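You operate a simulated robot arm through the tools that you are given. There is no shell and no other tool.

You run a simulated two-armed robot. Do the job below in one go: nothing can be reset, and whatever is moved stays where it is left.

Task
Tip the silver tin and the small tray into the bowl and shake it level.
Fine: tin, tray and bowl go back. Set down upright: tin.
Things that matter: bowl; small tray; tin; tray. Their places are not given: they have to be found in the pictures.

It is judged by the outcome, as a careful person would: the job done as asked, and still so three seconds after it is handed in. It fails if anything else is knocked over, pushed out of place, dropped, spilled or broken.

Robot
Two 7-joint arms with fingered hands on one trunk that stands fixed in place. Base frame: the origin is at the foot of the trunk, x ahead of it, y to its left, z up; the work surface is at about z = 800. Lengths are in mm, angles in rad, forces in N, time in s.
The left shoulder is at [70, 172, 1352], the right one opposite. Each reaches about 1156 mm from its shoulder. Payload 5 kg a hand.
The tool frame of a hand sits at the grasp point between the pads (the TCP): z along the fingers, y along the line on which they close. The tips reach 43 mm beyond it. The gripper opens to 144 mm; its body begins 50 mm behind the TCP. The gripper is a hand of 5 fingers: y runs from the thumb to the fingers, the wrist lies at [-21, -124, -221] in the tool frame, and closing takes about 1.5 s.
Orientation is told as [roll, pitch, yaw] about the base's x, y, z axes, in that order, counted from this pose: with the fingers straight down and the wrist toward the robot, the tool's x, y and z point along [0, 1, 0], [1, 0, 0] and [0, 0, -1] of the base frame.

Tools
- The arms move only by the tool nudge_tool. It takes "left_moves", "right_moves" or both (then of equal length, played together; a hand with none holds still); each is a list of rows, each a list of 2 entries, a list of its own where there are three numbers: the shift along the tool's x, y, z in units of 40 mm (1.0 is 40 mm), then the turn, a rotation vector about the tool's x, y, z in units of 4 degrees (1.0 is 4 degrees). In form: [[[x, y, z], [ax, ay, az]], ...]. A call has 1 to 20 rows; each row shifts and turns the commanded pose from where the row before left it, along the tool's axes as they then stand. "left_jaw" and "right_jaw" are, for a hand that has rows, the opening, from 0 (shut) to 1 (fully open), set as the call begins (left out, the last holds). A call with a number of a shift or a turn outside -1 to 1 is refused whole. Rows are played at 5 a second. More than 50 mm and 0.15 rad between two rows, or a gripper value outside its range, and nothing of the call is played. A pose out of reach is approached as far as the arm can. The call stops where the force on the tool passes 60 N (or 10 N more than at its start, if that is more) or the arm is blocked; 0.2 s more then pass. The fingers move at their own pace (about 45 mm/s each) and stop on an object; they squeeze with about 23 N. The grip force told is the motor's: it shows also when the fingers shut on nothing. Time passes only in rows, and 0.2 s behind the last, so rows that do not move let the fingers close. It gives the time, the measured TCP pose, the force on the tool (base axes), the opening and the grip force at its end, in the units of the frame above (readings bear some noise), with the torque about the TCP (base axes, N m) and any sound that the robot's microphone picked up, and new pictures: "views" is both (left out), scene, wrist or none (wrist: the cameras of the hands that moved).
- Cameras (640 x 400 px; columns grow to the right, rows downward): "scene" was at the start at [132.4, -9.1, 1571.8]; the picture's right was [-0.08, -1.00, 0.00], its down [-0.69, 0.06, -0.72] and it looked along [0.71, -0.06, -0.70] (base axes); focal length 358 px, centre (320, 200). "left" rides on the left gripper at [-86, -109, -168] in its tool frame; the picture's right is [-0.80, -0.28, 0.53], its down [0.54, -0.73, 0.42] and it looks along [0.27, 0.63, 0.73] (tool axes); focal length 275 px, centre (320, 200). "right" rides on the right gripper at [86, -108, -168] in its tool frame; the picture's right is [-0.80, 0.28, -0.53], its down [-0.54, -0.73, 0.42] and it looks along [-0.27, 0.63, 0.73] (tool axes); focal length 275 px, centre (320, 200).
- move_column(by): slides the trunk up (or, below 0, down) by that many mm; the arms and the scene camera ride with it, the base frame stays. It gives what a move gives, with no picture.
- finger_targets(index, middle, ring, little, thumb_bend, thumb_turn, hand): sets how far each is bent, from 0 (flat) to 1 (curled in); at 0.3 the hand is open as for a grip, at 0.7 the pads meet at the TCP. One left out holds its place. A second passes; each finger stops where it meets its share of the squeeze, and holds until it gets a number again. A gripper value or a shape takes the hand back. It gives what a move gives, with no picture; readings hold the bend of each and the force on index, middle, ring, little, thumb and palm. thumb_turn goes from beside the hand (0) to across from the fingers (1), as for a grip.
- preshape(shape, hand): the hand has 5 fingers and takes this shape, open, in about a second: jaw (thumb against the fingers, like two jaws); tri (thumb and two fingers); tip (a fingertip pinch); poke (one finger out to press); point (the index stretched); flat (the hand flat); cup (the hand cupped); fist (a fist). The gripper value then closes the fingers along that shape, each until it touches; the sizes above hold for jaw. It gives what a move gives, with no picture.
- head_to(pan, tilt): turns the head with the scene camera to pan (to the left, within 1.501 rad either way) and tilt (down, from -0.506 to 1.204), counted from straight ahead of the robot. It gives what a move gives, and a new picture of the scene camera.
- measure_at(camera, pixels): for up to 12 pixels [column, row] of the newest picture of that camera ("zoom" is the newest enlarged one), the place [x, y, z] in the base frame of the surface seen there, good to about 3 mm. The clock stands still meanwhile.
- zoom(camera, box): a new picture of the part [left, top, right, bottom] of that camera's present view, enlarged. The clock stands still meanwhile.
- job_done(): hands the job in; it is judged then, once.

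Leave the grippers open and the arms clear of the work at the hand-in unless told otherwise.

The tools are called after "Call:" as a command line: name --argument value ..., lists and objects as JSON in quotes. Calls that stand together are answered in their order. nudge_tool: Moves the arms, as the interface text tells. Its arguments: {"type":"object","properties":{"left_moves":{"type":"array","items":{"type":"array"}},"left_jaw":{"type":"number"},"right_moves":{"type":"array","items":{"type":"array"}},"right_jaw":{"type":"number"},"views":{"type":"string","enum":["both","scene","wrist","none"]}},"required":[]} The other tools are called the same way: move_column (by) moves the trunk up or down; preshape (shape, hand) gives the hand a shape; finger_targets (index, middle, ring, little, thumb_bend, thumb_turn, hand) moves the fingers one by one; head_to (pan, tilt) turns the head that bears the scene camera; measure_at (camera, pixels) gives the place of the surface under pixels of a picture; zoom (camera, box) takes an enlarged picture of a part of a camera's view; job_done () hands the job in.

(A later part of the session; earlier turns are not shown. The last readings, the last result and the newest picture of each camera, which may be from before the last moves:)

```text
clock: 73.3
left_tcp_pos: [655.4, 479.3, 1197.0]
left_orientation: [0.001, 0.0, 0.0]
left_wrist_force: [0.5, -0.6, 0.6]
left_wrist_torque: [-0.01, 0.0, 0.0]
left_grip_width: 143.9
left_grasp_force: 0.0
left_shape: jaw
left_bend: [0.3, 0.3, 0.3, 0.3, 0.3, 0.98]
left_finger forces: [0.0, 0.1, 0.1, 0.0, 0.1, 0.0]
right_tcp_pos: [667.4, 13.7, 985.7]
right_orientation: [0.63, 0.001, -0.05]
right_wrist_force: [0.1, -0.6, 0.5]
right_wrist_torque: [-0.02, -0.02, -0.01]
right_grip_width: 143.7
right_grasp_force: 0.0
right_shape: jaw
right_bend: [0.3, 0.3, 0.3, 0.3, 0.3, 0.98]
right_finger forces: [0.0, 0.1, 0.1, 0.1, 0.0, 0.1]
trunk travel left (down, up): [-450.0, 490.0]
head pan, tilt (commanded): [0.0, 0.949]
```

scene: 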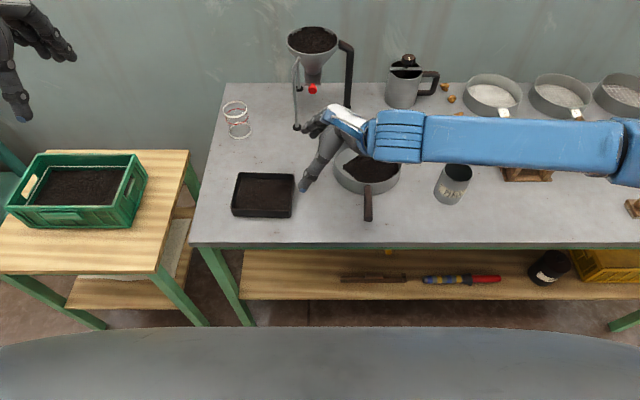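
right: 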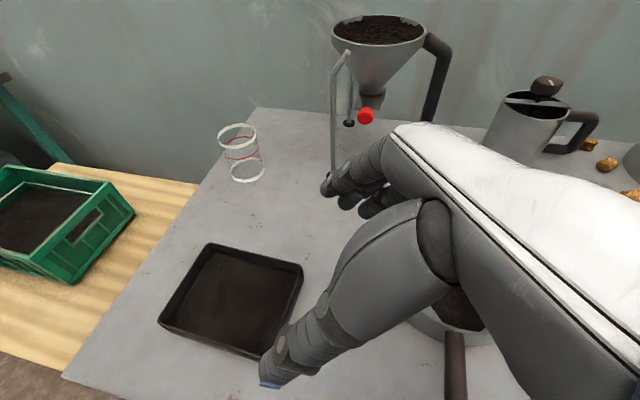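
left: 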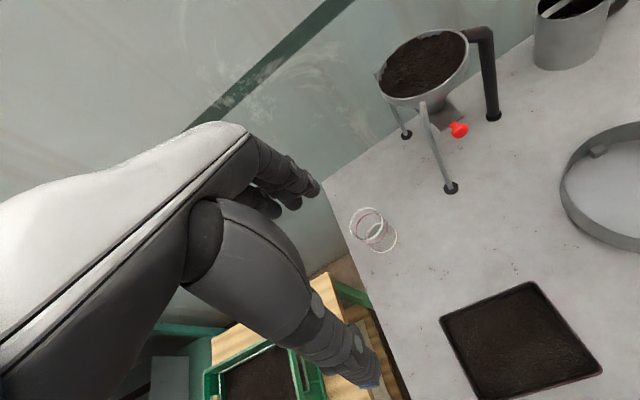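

The hand is up and to the right of the tray, aligned to it. I advance partway down (about 100 mm) and check the alignment.

Call:
nudge_tool --right_moves '[[[-0.117, -0.03, 0.83], [0, 0, 0]], [[-0.117, -0.03, 0.83], [0, 0, 0]], [[-0.117, -0.03, 0.83], [0, 0, 0]]]' --views "both"

Call:
zoom --camera "scene" --box '[210, 100, 410, 240]'

```text
clock: 74.2
left_tcp_pos: [655.6, 480.7, 1196.2]
left_orientation: [0.0, 0.003, 0.001]
left_wrist_force: [0.1, -0.2, 0.6]
left_wrist_torque: [0.0, -0.01, 0.0]
left_grip_width: 143.7
left_grasp_force: 0.1
left_shape: jaw
left_bend: [0.3, 0.3, 0.3, 0.3, 0.3, 0.98]
left_finger forces: [0.0, 0.0, 0.1, 0.0, 0.0, 0.0]
right_tcp_pos: [668.1, 61.5, 897.1]
right_orientation: [0.628, 0.0, -0.052]
right_wrist_force: [0.9, 0.3, 1.1]
right_wrist_torque: [-0.04, 0.02, 0.04]
right_grip_width: 144.0
right_grasp_force: 0.1
right_shape: jaw
right_bend: [0.3, 0.3, 0.3, 0.3, 0.3, 0.98]
right_finger forces: [0.1, 0.0, 0.0, 0.0, 0.0, 0.0]
trunk travel left (down, up): [-450.0, 490.0]
head pan, tilt (commanded): [0.0, 0.949]
```

scene: 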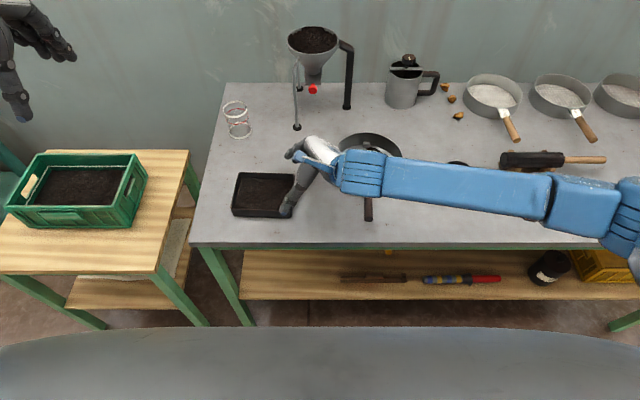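
right: 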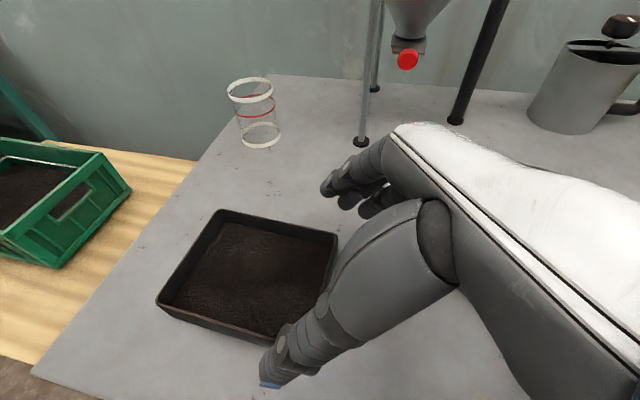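

```text
2.86 times, centred on (310, 170) of scene
```

zoom: 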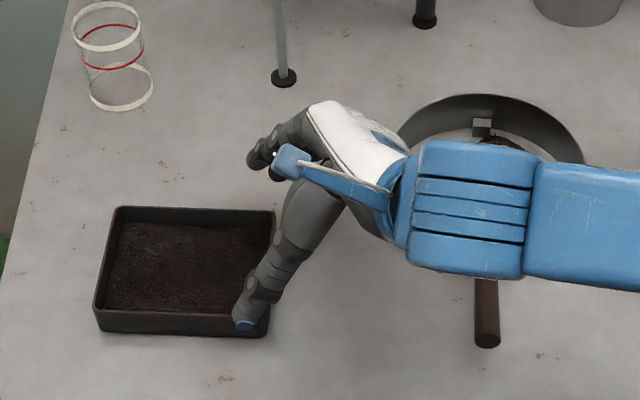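

Nearly there. I'll check where the thumb tip (243,325) and fingertips (255,160) in the zoom are relative to the near wall (x≈611) and far wall (x≈728) before going down.

Call:
measure_at --camera "zoom" --pixels '[[243, 326], [240, 312], [255, 300], [250, 160], [258, 158], [265, 145], [275, 170], [180, 205], [180, 325], [100, 300]]'

Call:
measure_at --camera "right" --pixels '[[270, 385], [265, 370], [325, 190], [345, 205], [362, 212], [222, 212], [338, 235], [160, 298], [270, 340], [250, 333]]'

```text
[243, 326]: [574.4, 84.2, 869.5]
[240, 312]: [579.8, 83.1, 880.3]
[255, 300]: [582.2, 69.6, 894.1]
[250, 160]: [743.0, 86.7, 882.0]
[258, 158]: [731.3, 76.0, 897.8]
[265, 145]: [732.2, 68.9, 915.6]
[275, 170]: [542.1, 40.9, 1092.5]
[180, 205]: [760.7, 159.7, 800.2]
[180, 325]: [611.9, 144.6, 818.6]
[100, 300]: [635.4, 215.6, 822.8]
```

```text
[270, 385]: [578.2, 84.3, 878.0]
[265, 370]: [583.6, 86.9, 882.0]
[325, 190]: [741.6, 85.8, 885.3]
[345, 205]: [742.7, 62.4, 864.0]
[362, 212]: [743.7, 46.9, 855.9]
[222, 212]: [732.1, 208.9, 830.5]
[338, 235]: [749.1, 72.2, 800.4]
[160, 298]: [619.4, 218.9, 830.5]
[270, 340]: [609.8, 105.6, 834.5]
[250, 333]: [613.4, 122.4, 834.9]
```

The little fingertip reaches 41 mm below the TCP while the index reaches only 12 mm, so this lean is too strong for the tray's 35 mm wall. I'll reduce the lean to 20° so the tips are more even, and move over the tray to TCP (669,120,863).

Call:
nudge_tool --right_moves '[[[0, 0, 0], [0, -1, 0]], [[0, 0, 0], [0, -1, 0]], [[0, 0, 0], [0, -1, 0]], [[0, 0, 0], [0, -1, 0]], [[0.54, -0.02, 0.65], [0, 0, 0]], [[0.54, -0.02, 0.65], [0, 0, 0]], [[0, 0, 0], [0, 0, 0]]]' --views "both"

Call:
measure_at --camera "right" --pixels '[[270, 385], [265, 370], [325, 190], [345, 205], [362, 212], [335, 197], [352, 208], [370, 215], [375, 215]]'

Call:
zoom --camera "scene" --box '[210, 100, 410, 240]'

```text
clock: 75.8
left_tcp_pos: [655.2, 478.5, 1200.0]
left_orientation: [0.001, -0.001, 0.0]
left_wrist_force: [-0.7, 0.2, -0.6]
left_wrist_torque: [-0.01, -0.02, 0.01]
left_grip_width: 143.7
left_grasp_force: 0.0
left_shape: jaw
left_bend: [0.3, 0.3, 0.3, 0.3, 0.3, 0.98]
left_finger forces: [0.0, 0.0, 0.0, 0.1, 0.0, 0.0]
right_tcp_pos: [667.1, 120.9, 861.7]
right_orientation: [0.348, 0.0, -0.052]
right_wrist_force: [-0.4, -1.1, 0.1]
right_wrist_torque: [0.02, 0.01, -0.01]
right_grip_width: 143.6
right_grasp_force: 0.1
right_shape: jaw
right_bend: [0.3, 0.3, 0.3, 0.3, 0.3, 0.98]
right_finger forces: [0.0, 0.1, 0.0, 0.0, 0.1, 0.1]
trunk travel left (down, up): [-450.0, 490.0]
head pan, tilt (commanded): [0.0, 0.949]
```

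scene: 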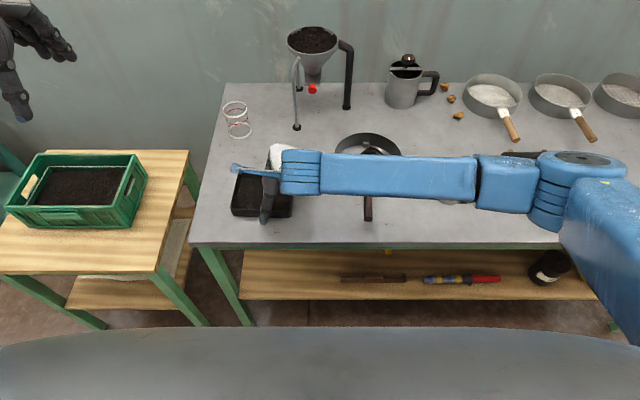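
right: 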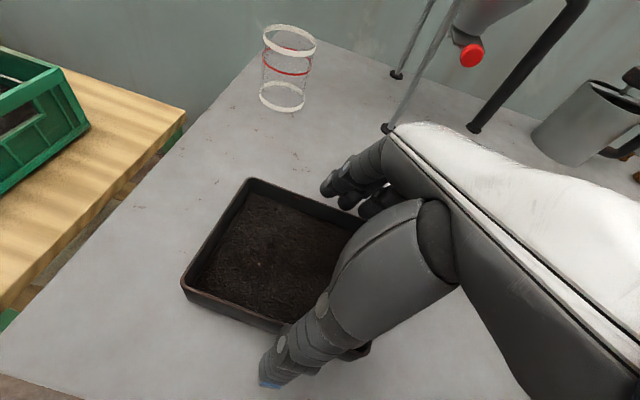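

```text
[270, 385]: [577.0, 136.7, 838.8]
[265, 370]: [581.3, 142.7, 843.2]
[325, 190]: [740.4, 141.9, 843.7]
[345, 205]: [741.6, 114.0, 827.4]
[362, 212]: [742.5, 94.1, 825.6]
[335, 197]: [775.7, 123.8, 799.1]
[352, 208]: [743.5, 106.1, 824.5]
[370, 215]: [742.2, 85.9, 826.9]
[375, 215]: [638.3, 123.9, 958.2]
```

```text
2.86 times, centred on (310, 170) of scene
```

zoom: 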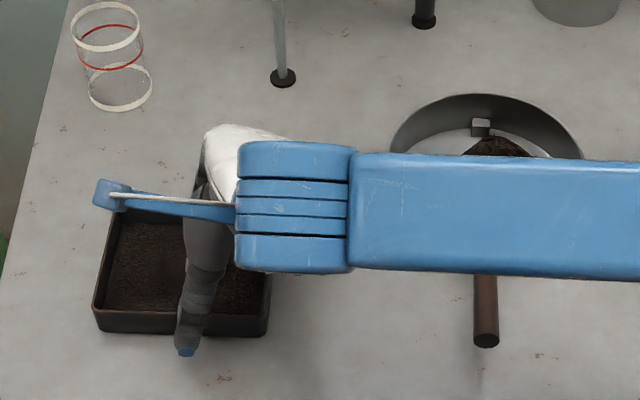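

The tips are now nearly level: 18 mm below the TCP for the index, 34–35 for the others. They clear both walls by ~13 mm. I lower the last 19 mm straight down.

Call:
nudge_tool --right_moves '[[[-0.09, 0.02, 0.215], [0, 0, 0]], [[-0.09, 0.02, 0.215], [0, 0, 0]], [[0, 0, 0], [0, 0, 0]]]' --views "wrist"

Call:
measure_at --camera "right" --pixels '[[270, 385], [325, 190], [345, 205], [362, 212], [352, 208], [370, 215]]'

Call:
zoom --camera "right" --box '[160, 150, 440, 400]'

```text
clock: 76.5
left_tcp_pos: [654.3, 480.4, 1200.0]
left_orientation: [0.001, -0.001, 0.001]
left_wrist_force: [-0.4, 0.2, 0.2]
left_wrist_torque: [-0.01, 0.03, -0.02]
left_grip_width: 143.8
left_grasp_force: 0.1
left_shape: jaw
left_bend: [0.3, 0.3, 0.3, 0.3, 0.3, 0.98]
left_finger forces: [0.0, 0.0, 0.0, 0.0, 0.0, 0.0]
right_tcp_pos: [669.6, 120.7, 847.5]
right_orientation: [0.352, -0.006, -0.05]
right_wrist_force: [-4.8, -2.6, 23.5]
right_wrist_torque: [-0.7, -1.78, -0.35]
right_grip_width: 143.7
right_grasp_force: 0.0
right_shape: jaw
right_bend: [0.3, 0.3, 0.3, 0.3, 0.3, 0.98]
right_finger forces: [0.1, 4.8, 17.9, 0.0, 0.0, 0.1]
trunk travel left (down, up): [-450.0, 490.0]
head pan, tilt (commanded): [0.0, 0.949]
```

right: 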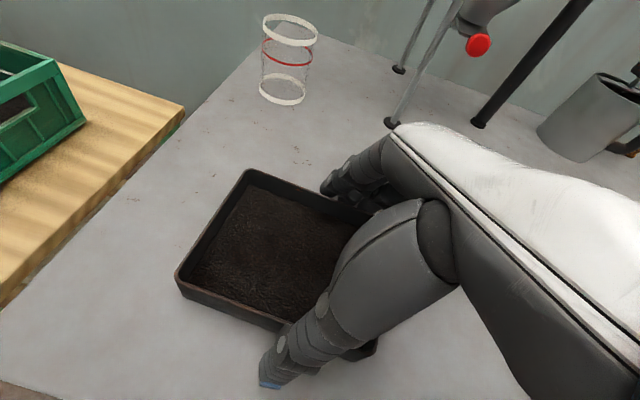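

```text
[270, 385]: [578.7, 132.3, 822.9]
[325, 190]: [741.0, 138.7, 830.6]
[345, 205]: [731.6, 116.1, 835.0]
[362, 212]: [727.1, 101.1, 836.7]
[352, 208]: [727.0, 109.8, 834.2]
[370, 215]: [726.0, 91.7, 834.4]
```

```text
1.60 times, centred on (300, 275) of right
```

zoom: 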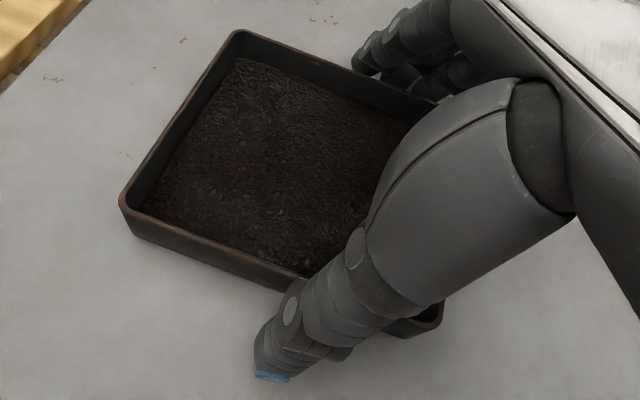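

The ring finger reads 18 N and the lift force is +23 N, so the fingertips have met the table a little early. I raise by 10 mm at once.

Call:
nudge_tool --right_moves '[[[0.085, 0, -0.235], [0, 0, 0]], [[0, 0, 0], [0, 0, 0]]]' --views "both"

Call:
zoom --camera "scene" --box '[210, 120, 370, 230]'

```text
clock: 77.2
left_tcp_pos: [655.3, 480.4, 1197.8]
left_orientation: [0.0, 0.0, 0.003]
left_wrist_force: [-0.1, 0.0, -0.1]
left_wrist_torque: [-0.01, -0.03, -0.03]
left_grip_width: 143.7
left_grasp_force: 0.0
left_shape: jaw
left_bend: [0.3, 0.3, 0.3, 0.3, 0.3, 0.98]
left_finger forces: [0.1, 0.1, 0.1, 0.0, 0.1, 0.1]
right_tcp_pos: [668.7, 119.2, 853.0]
right_orientation: [0.349, 0.002, -0.051]
right_wrist_force: [0.9, -0.6, 0.0]
right_wrist_torque: [0.02, -0.03, 0.02]
right_grip_width: 144.0
right_grasp_force: 0.1
right_shape: jaw
right_bend: [0.3, 0.3, 0.3, 0.3, 0.3, 0.98]
right_finger forces: [0.0, 0.0, 0.0, 0.1, 0.1, 0.1]
trunk travel left (down, up): [-450.0, 490.0]
head pan, tilt (commanded): [0.0, 0.949]
```

scene: 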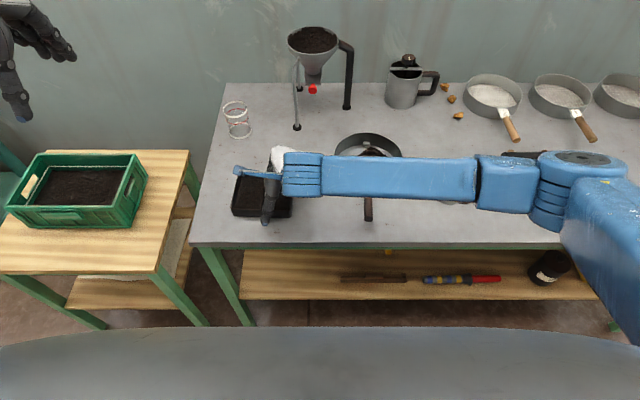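
right: 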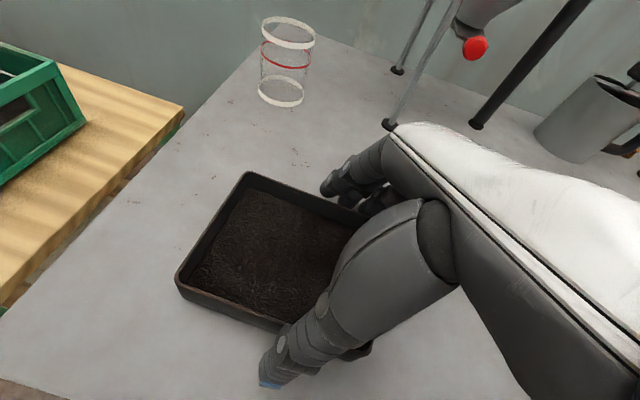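

```text
3.64 times, centred on (290, 175) of scene
```

zoom: 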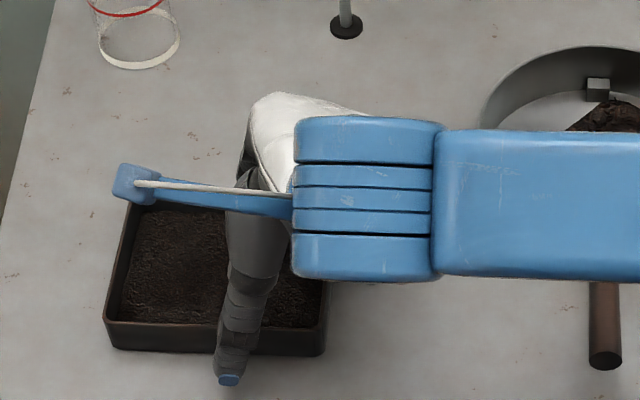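

The hand is free again at z=853. Now I close thumb and fingers on the tray's near and far walls.

Call:
nudge_tool --right_moves '[[[0, 0, 0], [0, 0, 0]], [[0, 0, 0], [0, 0, 0]], [[0, 0, 0], [0, 0, 0]], [[0, 0, 0], [0, 0, 0]], [[0, 0, 0], [0, 0, 0]], [[0, 0, 0], [0, 0, 0]]]' --right_jaw 0 --views "both"

Call:
zoom --camera "right" --box '[160, 150, 440, 400]'

Call:
zoom --camera "scene" --box '[210, 120, 370, 230]'

```text
clock: 78.5
left_tcp_pos: [655.3, 479.9, 1197.8]
left_orientation: [0.0, 0.001, 0.002]
left_wrist_force: [-0.8, 0.0, -0.1]
left_wrist_torque: [-0.02, 0.02, -0.02]
left_grip_width: 143.8
left_grasp_force: 0.1
left_shape: jaw
left_bend: [0.3, 0.3, 0.3, 0.3, 0.3, 0.98]
left_finger forces: [0.0, 0.1, 0.1, 0.0, 0.1, 0.0]
right_tcp_pos: [670.5, 119.9, 853.2]
right_orientation: [0.35, 0.0, -0.053]
right_wrist_force: [1.1, 0.2, 0.1]
right_wrist_torque: [-0.05, -0.02, 0.03]
right_grip_width: 115.0
right_grasp_force: 22.8
right_shape: jaw
right_bend: [0.26, 0.35, 0.32, 0.34, 0.51, 0.99]
right_finger forces: [11.4, 5.8, 2.7, 1.1, 20.9, 0.0]
trunk travel left (down, up): [-450.0, 490.0]
head pan, tilt (commanded): [0.0, 0.949]
```

scene: 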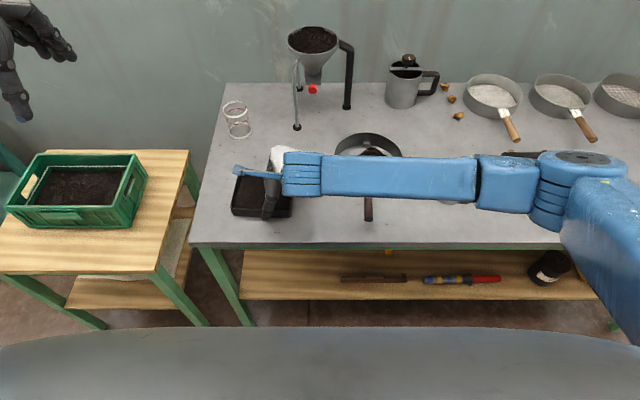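
right: 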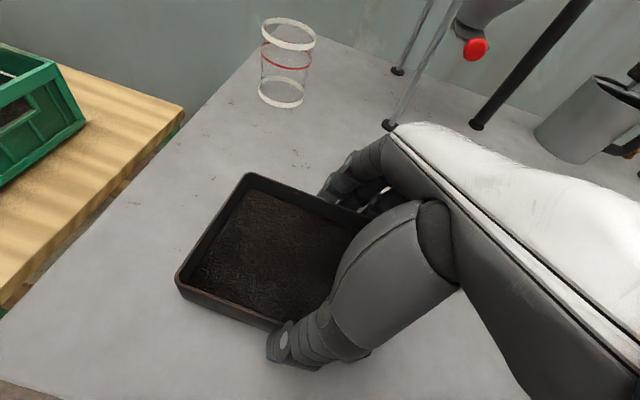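

```text
1.60 times, centred on (300, 275) of right
```

zoom: 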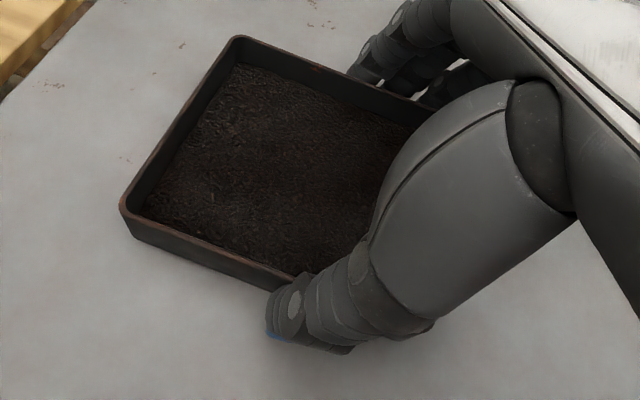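

```text
3.64 times, centred on (290, 175) of scene
```

zoom: 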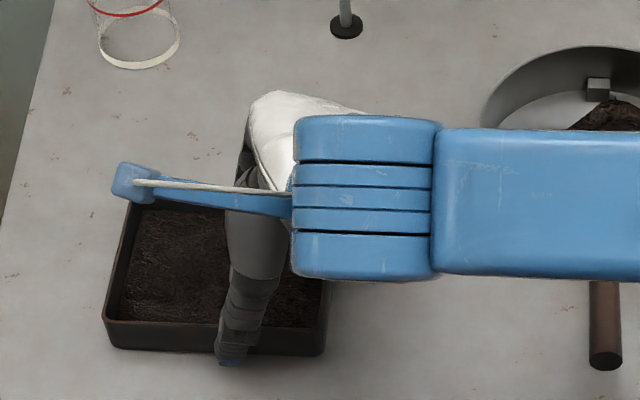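

The tray is gripped: width 115 mm, thumb 21 N, index 11 N, middle 6 N. I lift it slowly by 30 mm and check that it stays level.

Call:
nudge_tool --right_moves '[[[0.064, 0, -0.176], [0, 0, 0]], [[0.064, 0, -0.176], [0, 0, 0]], [[0.064, 0, -0.176], [0, 0, 0]], [[0.064, 0, -0.176], [0, 0, 0]], [[0, 0, 0], [0, 0, 0]]]' --views "both"

Call:
zoom --camera "right" --box '[160, 150, 440, 400]'

Call:
measure_at --camera "right" --pixels '[[248, 175], [177, 272], [184, 295], [270, 322], [330, 213], [200, 240], [240, 230], [290, 260]]'

```text
clock: 79.8
left_tcp_pos: [656.1, 479.6, 1198.1]
left_orientation: [0.0, 0.001, 0.002]
left_wrist_force: [-0.2, 0.2, -0.6]
left_wrist_torque: [-0.03, -0.01, -0.01]
left_grip_width: 143.8
left_grasp_force: 0.1
left_shape: jaw
left_bend: [0.3, 0.3, 0.3, 0.3, 0.3, 0.98]
left_finger forces: [0.1, 0.0, 0.1, 0.0, 0.0, 0.0]
right_tcp_pos: [670.4, 119.0, 882.5]
right_orientation: [0.349, 0.0, -0.051]
right_wrist_force: [1.3, -0.2, -1.3]
right_wrist_torque: [-0.05, -0.04, 0.02]
right_grip_width: 114.8
right_grasp_force: 23.0
right_shape: jaw
right_bend: [0.26, 0.35, 0.32, 0.34, 0.51, 0.99]
right_finger forces: [11.3, 5.8, 2.5, 1.2, 20.9, 0.1]
trunk travel left (down, up): [-450.0, 490.0]
head pan, tilt (commanded): [0.0, 0.949]
```

scene: 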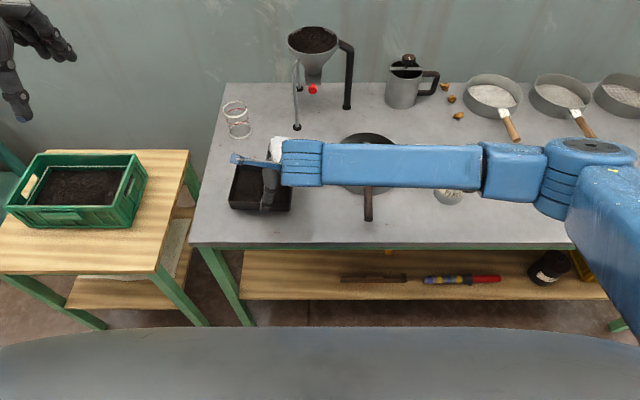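
right: 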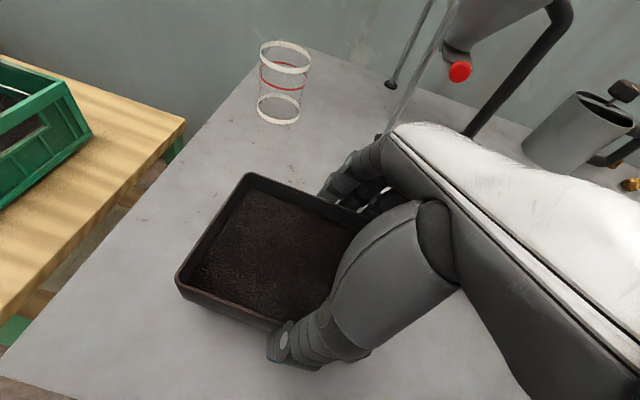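

```text
1.60 times, centred on (300, 275) of right
```

zoom: 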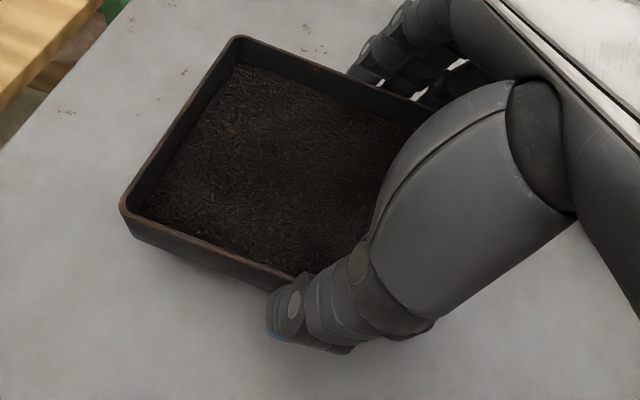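

```text
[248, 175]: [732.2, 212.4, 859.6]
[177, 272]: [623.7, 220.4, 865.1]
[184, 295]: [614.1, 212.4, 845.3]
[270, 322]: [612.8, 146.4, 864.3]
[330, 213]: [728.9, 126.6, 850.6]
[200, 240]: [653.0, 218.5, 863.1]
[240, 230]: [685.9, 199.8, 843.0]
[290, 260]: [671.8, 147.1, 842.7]
```

The tray is level and secure 29 mm up, about 1.5–2 N heavier. I raise it to z≈960 and carry it level over the bowl to TCP (765,-178,960).

Call:
nudge_tool --right_moves '[[[0.165, 0, -0.453], [0, 0, 0]], [[0.165, 0, -0.453], [0, 0, 0]], [[0.165, 0, -0.453], [0, 0, 0]], [[0.165, 0, -0.453], [0, 0, 0]], [[-0.25, 0.1, -0.09], [0, 0, 0]], [[-0.489, 0.197, -0.178], [0, 0, 0]], [[-0.489, 0.197, -0.178], [0, 0, 0]], [[-0.489, 0.197, -0.178], [0, 0, 0]], [[-0.489, 0.197, -0.178], [0, 0, 0]], [[-0.489, 0.197, -0.178], [0, 0, 0]], [[-0.489, 0.197, -0.178], [0, 0, 0]], [[-0.489, 0.197, -0.178], [0, 0, 0]], [[-0.489, 0.197, -0.178], [0, 0, 0]], [[-0.489, 0.197, -0.178], [0, 0, 0]], [[-0.489, 0.197, -0.178], [0, 0, 0]], [[-0.489, 0.197, -0.178], [0, 0, 0]], [[-0.489, 0.197, -0.178], [0, 0, 0]], [[-0.489, 0.197, -0.178], [0, 0, 0]], [[-0.24, 0.097, -0.088], [0, 0, 0]]]' --views "both"

Call:
zoom --camera "scene" --box '[290, 60, 490, 220]'

```text
clock: 83.8
left_tcp_pos: [656.3, 480.1, 1197.7]
left_orientation: [0.001, 0.002, 0.0]
left_wrist_force: [-0.1, -0.8, 0.4]
left_wrist_torque: [0.01, 0.01, -0.01]
left_grip_width: 143.6
left_grasp_force: 0.0
left_shape: jaw
left_bend: [0.3, 0.3, 0.3, 0.3, 0.3, 0.98]
left_finger forces: [0.0, 0.0, 0.0, 0.0, 0.0, 0.1]
right_tcp_pos: [765.7, -176.0, 959.2]
right_orientation: [0.349, 0.0, -0.052]
right_wrist_force: [0.0, 0.8, -2.3]
right_wrist_torque: [-0.05, -0.02, -0.04]
right_grip_width: 114.5
right_grasp_force: 22.4
right_shape: jaw
right_bend: [0.26, 0.35, 0.33, 0.34, 0.51, 0.99]
right_finger forces: [11.2, 5.8, 2.5, 1.2, 20.8, 0.0]
trunk travel left (down, up): [-450.0, 490.0]
head pan, tilt (commanded): [0.0, 0.949]
```

scene: 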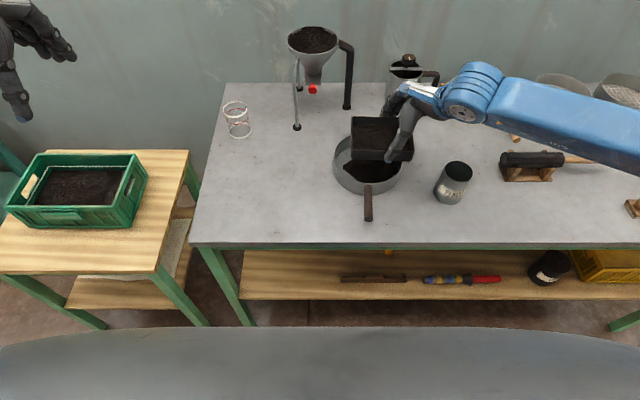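
right: 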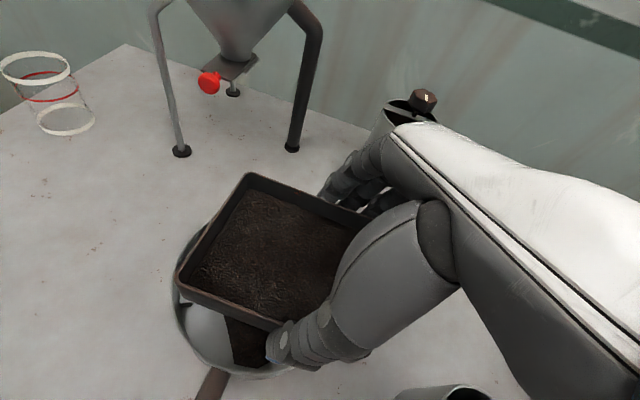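

```text
2.50 times, centred on (390, 140) of scene
```

zoom: 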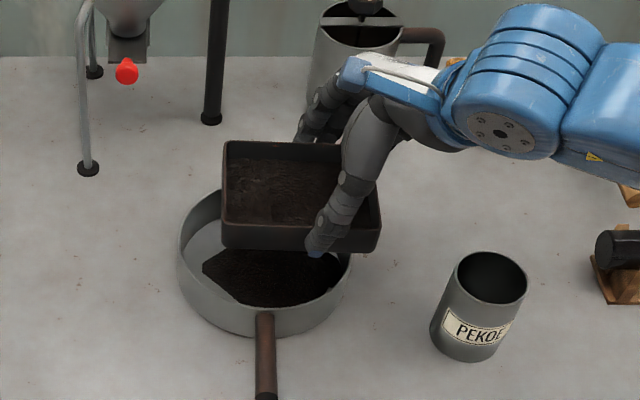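

The tray is over the bowl. I start tipping left by 45° while rising 25 mm. The lip should come to y≈-125, mid-bowl.

Call:
nudge_tool --right_moves '[[[0.035, 0, -0.12], [0, -0.75, 0]], [[0.03, 0, -0.12], [0, -0.75, 0]], [[0.025, 0, -0.125], [0, -0.75, 0]], [[0.02, 0, -0.125], [0, -0.75, 0]], [[0.015, 0, -0.125], [0, -0.75, 0]], [[0, 0, 0], [0, -0.75, 0]], [[0, 0, 0], [0, -0.75, 0]], [[0, 0, 0], [0, -0.75, 0]], [[0, 0, 0], [0, -0.75, 0]], [[0, 0, 0], [0, -0.75, 0]], [[0, 0, 0], [0, -0.75, 0]], [[0, 0, 0], [0, -0.75, 0]], [[0, 0, 0], [0, -0.75, 0]], [[0, 0, 0], [0, -0.75, 0]], [[0, 0, 0], [0, -0.75, 0]]]' --views "both"

Call:
zoom --camera "scene" --box '[290, 60, 490, 220]'

```text
clock: 87.0
left_tcp_pos: [656.6, 480.2, 1198.1]
left_orientation: [0.0, 0.001, 0.0]
left_wrist_force: [-0.1, 1.1, -0.6]
left_wrist_torque: [-0.02, 0.02, -0.01]
left_grip_width: 143.9
left_grasp_force: 0.0
left_shape: jaw
left_bend: [0.3, 0.3, 0.3, 0.3, 0.3, 0.98]
left_finger forces: [0.0, 0.1, 0.0, 0.0, 0.0, 0.1]
right_tcp_pos: [765.6, -178.6, 985.2]
right_orientation: [-0.438, 0.0, -0.051]
right_wrist_force: [-0.7, 0.4, -1.5]
right_wrist_torque: [0.0, -0.02, 0.01]
right_grip_width: 114.8
right_grasp_force: 22.9
right_shape: jaw
right_bend: [0.26, 0.35, 0.33, 0.34, 0.51, 0.98]
right_finger forces: [11.3, 5.6, 2.5, 1.3, 20.8, 0.0]
trunk travel left (down, up): [-450.0, 490.0]
head pan, tilt (commanded): [0.0, 0.949]
```

scene: 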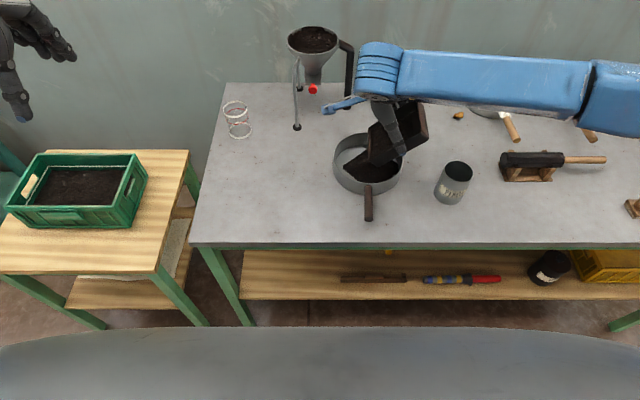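
right: 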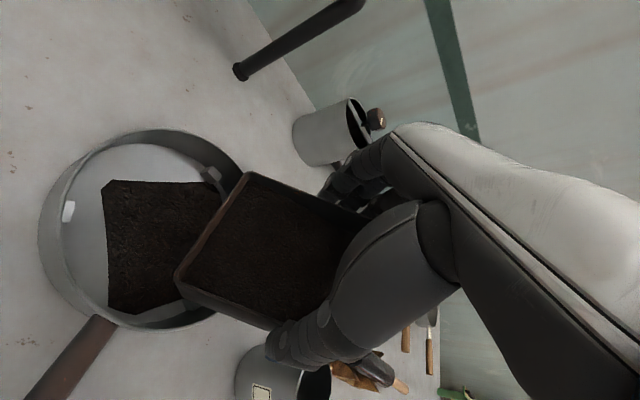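

```text
2.50 times, centred on (390, 140) of scene
```

zoom: 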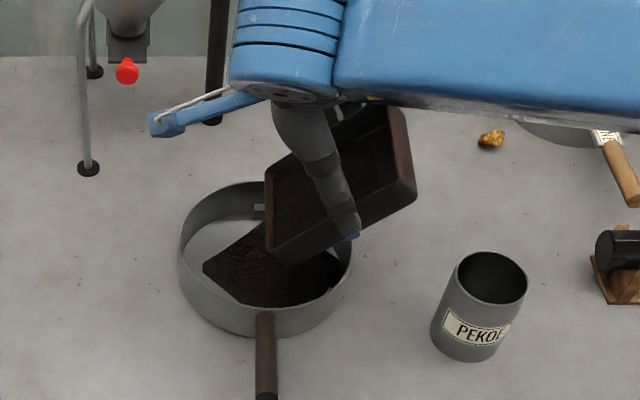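

At 45° the leaf still holds in the tray. I tip on to 90°, shifting left 87 mm so the lip stays at about y≈-115 over the bowl.

Call:
nudge_tool --right_moves '[[[0.131, -0.0075, -0.061], [0, -0.75, 0]], [[0.128, -0.0075, -0.068], [0, -0.75, 0]], [[0.124, -0.0075, -0.075], [0, -0.75, 0]], [[0.12, -0.0075, -0.081], [0, -0.75, 0]], [[0.116, -0.0075, -0.087], [0, -0.75, 0]], [[0.111, -0.0075, -0.093], [0, -0.75, 0]], [[0.106, -0.0075, -0.099], [0, -0.75, 0]], [[0.101, -0.0075, -0.104], [0, -0.75, 0]]]' --views "both"

```text
clock: 88.8
left_tcp_pos: [654.7, 480.6, 1198.3]
left_orientation: [0.0, 0.002, 0.002]
left_wrist_force: [0.0, 0.2, 0.0]
left_wrist_torque: [0.03, -0.02, 0.01]
left_grip_width: 143.7
left_grasp_force: 0.0
left_shape: jaw
left_bend: [0.3, 0.3, 0.3, 0.3, 0.3, 0.98]
left_finger forces: [0.1, 0.0, 0.0, 0.1, 0.0, 0.1]
right_tcp_pos: [766.2, -131.9, 986.4]
right_orientation: [-0.857, 0.0, -0.053]
right_wrist_force: [-0.6, 0.5, -1.2]
right_wrist_torque: [-0.03, 0.0, 0.03]
right_grip_width: 114.9
right_grasp_force: 23.6
right_shape: jaw
right_bend: [0.26, 0.35, 0.33, 0.34, 0.51, 0.98]
right_finger forces: [11.4, 5.7, 2.5, 1.2, 20.9, 0.0]
trunk travel left (down, up): [-450.0, 490.0]
head pan, tilt (commanded): [0.0, 0.949]
```

scene: 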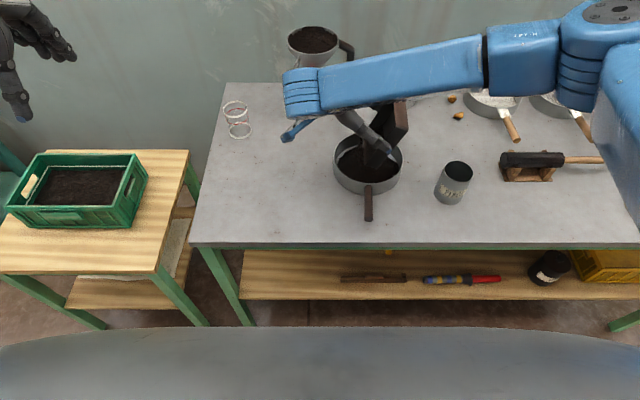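
right: 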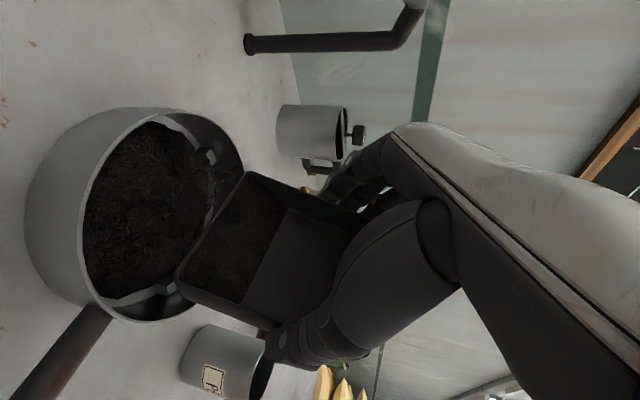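

The leaf is flowing now, at 69°, and covers the bowl floor well. I check for spills before going on.

Call:
zoom --camera "scene" --box '[290, 80, 450, 230]'

Call:
zoom --camera "right" --box '[0, 80, 400, 340]'

```text
2.67 times, centred on (370, 155) of scene
```

zoom: 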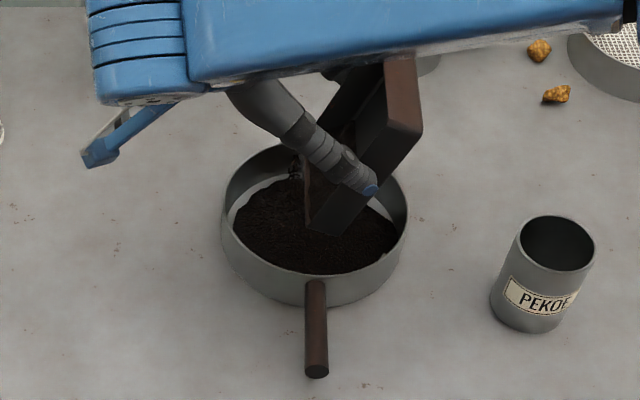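

```text
1.54 times, centred on (200, 210) of right
```

zoom: 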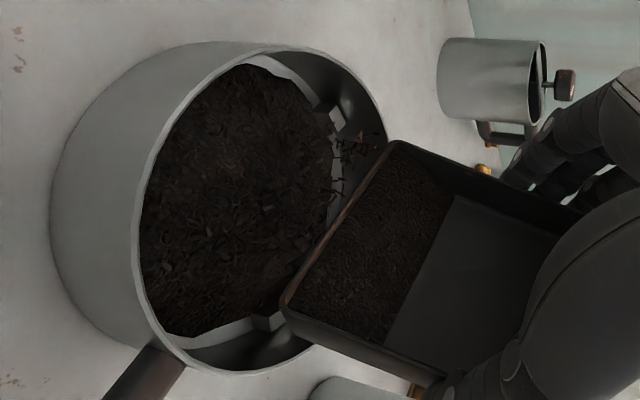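

There are no spills, and the stream falls inside the rim. I continue to 90°.

Call:
nudge_tool --right_moves '[[[0.095, -0.0075, -0.109], [0, -0.75, 0]], [[0.089, -0.0075, -0.114], [0, -0.75, 0]], [[0.083, -0.0075, -0.119], [0, -0.75, 0]], [[0.077, -0.0075, -0.123], [0, -0.75, 0]], [[0.07, -0.0075, -0.127], [0, -0.75, 0]], [[0.064, -0.0075, -0.13], [0, -0.75, 0]], [[0.057, -0.0075, -0.134], [0, -0.75, 0]], [[0, 0, 0], [0, 0, 0]], [[0, 0, 0], [0, 0, 0]]]' --views "both"

Call:
zoom --camera "right" --box '[0, 80, 400, 340]'

```text
clock: 90.8
left_tcp_pos: [657.0, 480.9, 1196.8]
left_orientation: [0.001, 0.001, 0.001]
left_wrist_force: [-0.3, -0.2, 0.0]
left_wrist_torque: [0.0, -0.04, 0.0]
left_grip_width: 143.7
left_grasp_force: 0.1
left_shape: jaw
left_bend: [0.3, 0.3, 0.3, 0.3, 0.3, 0.98]
left_finger forces: [0.1, 0.1, 0.1, 0.0, 0.0, 0.0]
right_tcp_pos: [765.3, -91.6, 985.7]
right_orientation: [-1.221, 0.001, -0.052]
right_wrist_force: [-0.5, -0.4, -1.0]
right_wrist_torque: [0.08, -0.03, 0.0]
right_grip_width: 114.7
right_grasp_force: 23.0
right_shape: jaw
right_bend: [0.26, 0.35, 0.33, 0.34, 0.51, 0.98]
right_finger forces: [11.5, 5.7, 2.5, 1.2, 20.9, 0.0]
trunk travel left (down, up): [-450.0, 490.0]
head pan, tilt (commanded): [0.0, 0.949]
```

scene: 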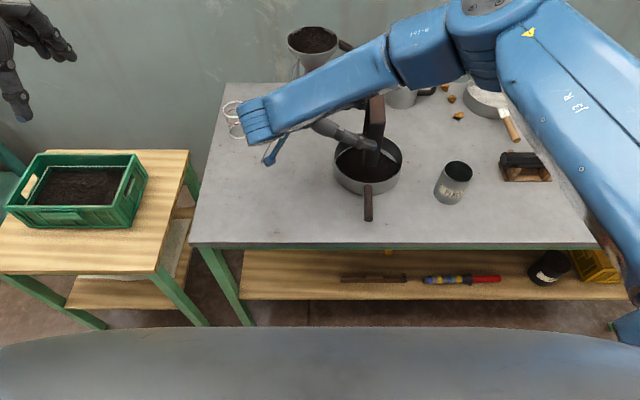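
right: 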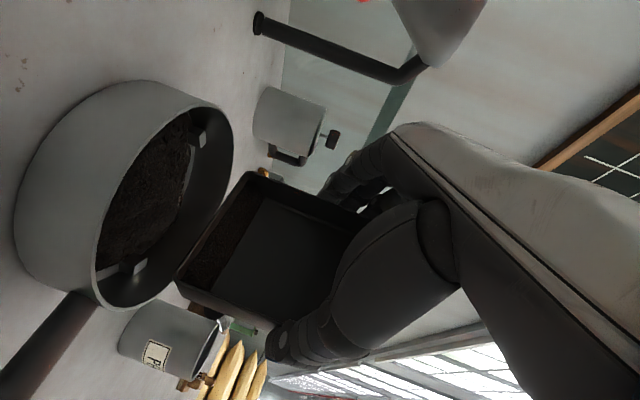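

```text
1.54 times, centred on (200, 210) of right
```

zoom: 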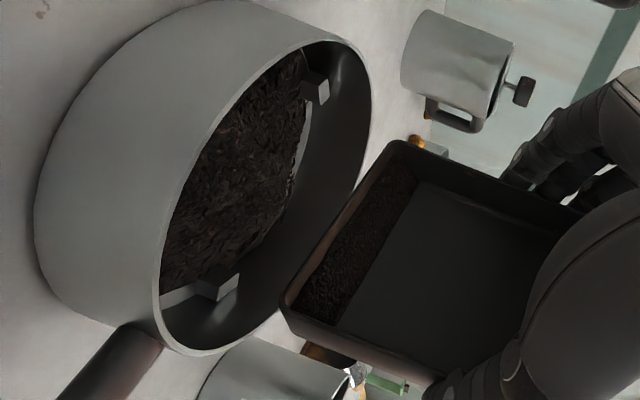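

About a third is left in the corner by the lip wall. I tip further, to 126°, drifting left slightly so the lip stays over the bowl.

Call:
nudge_tool --right_moves '[[[0.026, -0.004, -0.07], [0, -0.75, 0]], [[0.022, -0.004, -0.072], [0, -0.75, 0]], [[0.018, -0.004, -0.073], [0, -0.75, 0]], [[0.014, -0.004, -0.074], [0, -0.75, 0]], [[0.01, -0.004, -0.074], [0, -0.75, 0]], [[0.007, -0.004, -0.075], [0, -0.75, 0]], [[0.003, -0.004, -0.075], [0, -0.75, 0]], [[-0.001, -0.004, -0.075], [0, -0.75, 0]], [[-0.005, -0.004, -0.075], [0, -0.75, 0]], [[-0.009, -0.004, -0.074], [0, -0.75, 0]], [[-0.013, -0.004, -0.074], [0, -0.75, 0]], [[-0.017, -0.004, -0.073], [0, -0.75, 0]], [[0, 0, 0], [0, 0, 0]], [[0, 0, 0], [0, 0, 0]], [[0, 0, 0], [0, 0, 0]]]' --views "both"

Call:
zoom --camera "right" --box '[0, 80, 400, 340]'

```text
clock: 94.0
left_tcp_pos: [657.2, 480.5, 1197.5]
left_orientation: [0.001, -0.001, 0.003]
left_wrist_force: [0.4, -0.2, -1.4]
left_wrist_torque: [0.02, 0.01, 0.01]
left_grip_width: 143.5
left_grasp_force: 0.0
left_shape: jaw
left_bend: [0.3, 0.3, 0.3, 0.3, 0.3, 0.98]
left_finger forces: [0.1, 0.0, 0.0, 0.1, 0.0, 0.0]
right_tcp_pos: [797.8, -53.0, 977.5]
right_orientation: [-1.851, 0.002, -0.052]
right_wrist_force: [-0.4, -0.5, -0.7]
right_wrist_torque: [0.02, 0.03, 0.01]
right_grip_width: 114.9
right_grasp_force: 22.6
right_shape: jaw
right_bend: [0.26, 0.35, 0.33, 0.35, 0.51, 0.98]
right_finger forces: [11.6, 5.7, 2.5, 1.3, 20.9, 0.0]
right hand out of reach, approached as far as the arm can: row 10, 11, 12
trunk travel left (down, up): [-450.0, 490.0]
head pan, tilt (commanded): [0.0, 0.949]
```

scene: 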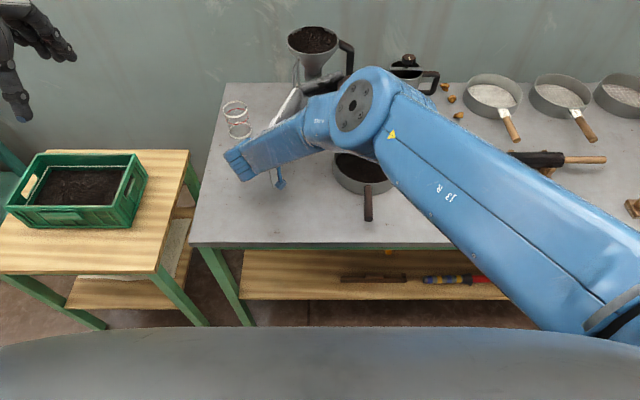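
right: 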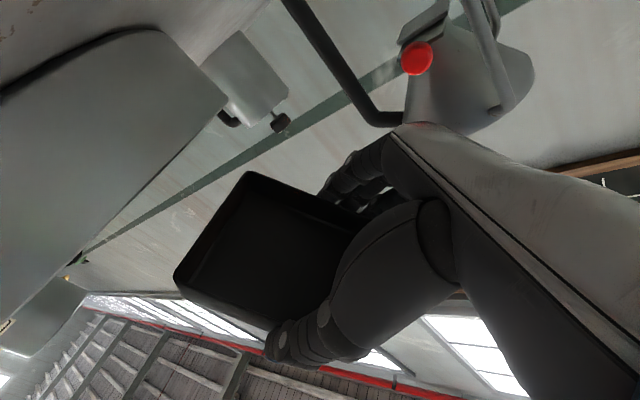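

```text
1.54 times, centred on (200, 210) of right
```

zoom: 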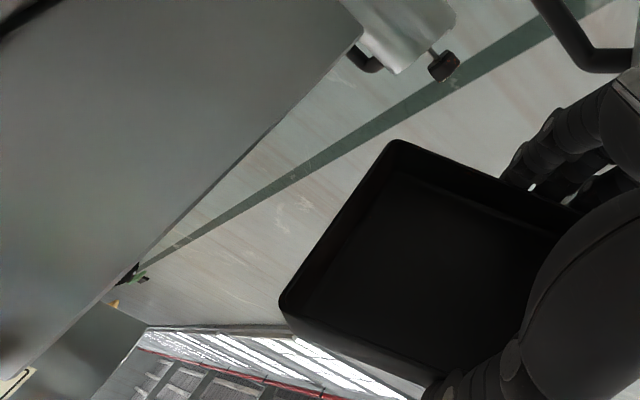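

The arm ran out of reach in the last three steps and drifted about 30 mm in x. The tray looks empty. I step back those 9° at once and look.

Call:
nudge_tool --right_moves '[[[0.021, 0.004, 0.072], [0, 0.75, 0]], [[0.017, 0.004, 0.073], [0, 0.75, 0]], [[0.013, 0.004, 0.074], [0, 0.75, 0]], [[0.009, 0.004, 0.074], [0, 0.75, 0]], [[0, 0, 0], [0, 0, 0]]]' --views "both"

Call:
zoom --camera "scene" --box '[290, 80, 450, 230]'

Call:
zoom --camera "right" --box '[100, 120, 400, 340]'

```text
clock: 95.2
left_tcp_pos: [656.2, 480.3, 1197.8]
left_orientation: [0.0, 0.001, 0.001]
left_wrist_force: [-0.1, 0.1, -0.3]
left_wrist_torque: [0.0, -0.01, 0.0]
left_grip_width: 143.7
left_grasp_force: 0.1
left_shape: jaw
left_bend: [0.3, 0.3, 0.3, 0.3, 0.3, 0.98]
left_finger forces: [0.1, 0.0, 0.0, 0.0, 0.0, 0.0]
right_tcp_pos: [795.9, -63.7, 976.4]
right_orientation: [-1.64, 0.0, -0.052]
right_wrist_force: [0.3, -0.2, -1.3]
right_wrist_torque: [0.05, -0.03, 0.02]
right_grip_width: 115.0
right_grasp_force: 23.3
right_shape: jaw
right_bend: [0.26, 0.35, 0.33, 0.35, 0.51, 0.98]
right_finger forces: [11.5, 5.7, 2.5, 1.2, 20.9, 0.1]
trunk travel left (down, up): [-450.0, 490.0]
head pan, tilt (commanded): [0.0, 0.949]
```

scene: 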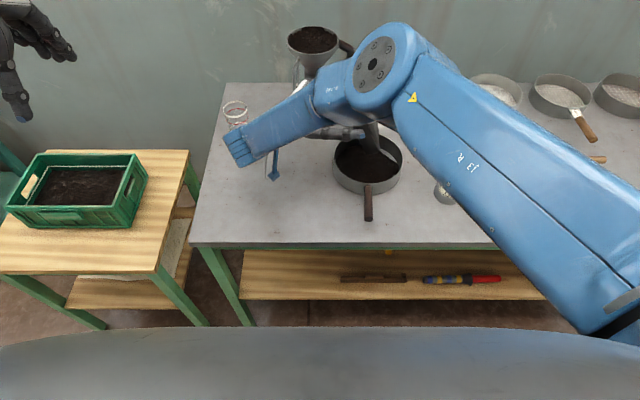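
right: 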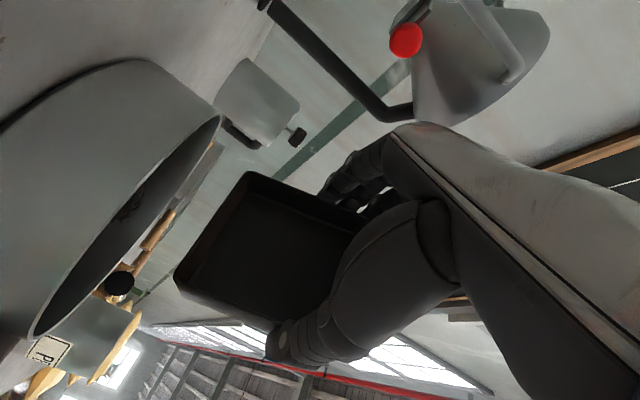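

```text
2.67 times, centred on (370, 155) of scene
```

zoom: 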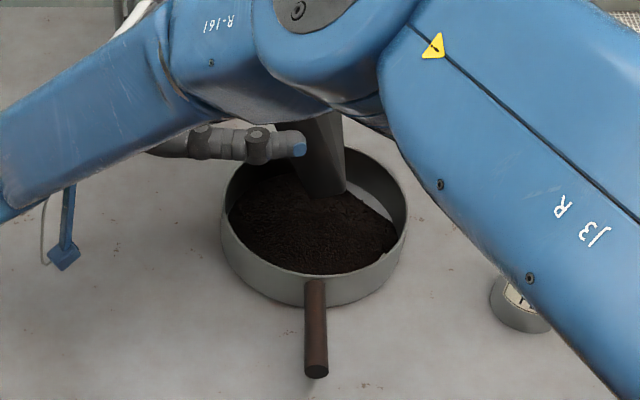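

```text
1.82 times, centred on (250, 230) of right
```

zoom: 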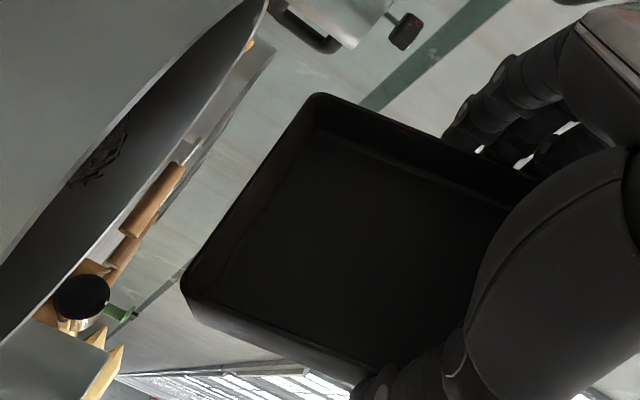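

The tray is empty. The arm's elbow now passes in front of the tin in the picture, so I'll measure how far above the tin and bowl the arm is.

Call:
measure_at --camera "scene" --pixels '[[420, 160], [430, 180], [460, 210], [490, 230], [560, 250], [375, 65], [590, 330], [300, 115], [240, 150], [360, 100], [630, 320], [442, 193]]'

```text
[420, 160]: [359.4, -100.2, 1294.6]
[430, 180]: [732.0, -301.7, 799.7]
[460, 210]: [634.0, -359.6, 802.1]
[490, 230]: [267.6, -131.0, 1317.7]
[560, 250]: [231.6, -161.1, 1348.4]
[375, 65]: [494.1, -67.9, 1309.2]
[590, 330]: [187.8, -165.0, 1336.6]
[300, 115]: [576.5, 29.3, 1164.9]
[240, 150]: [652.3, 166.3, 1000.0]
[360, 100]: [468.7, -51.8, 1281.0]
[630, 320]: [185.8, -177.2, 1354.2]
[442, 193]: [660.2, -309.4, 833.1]
```

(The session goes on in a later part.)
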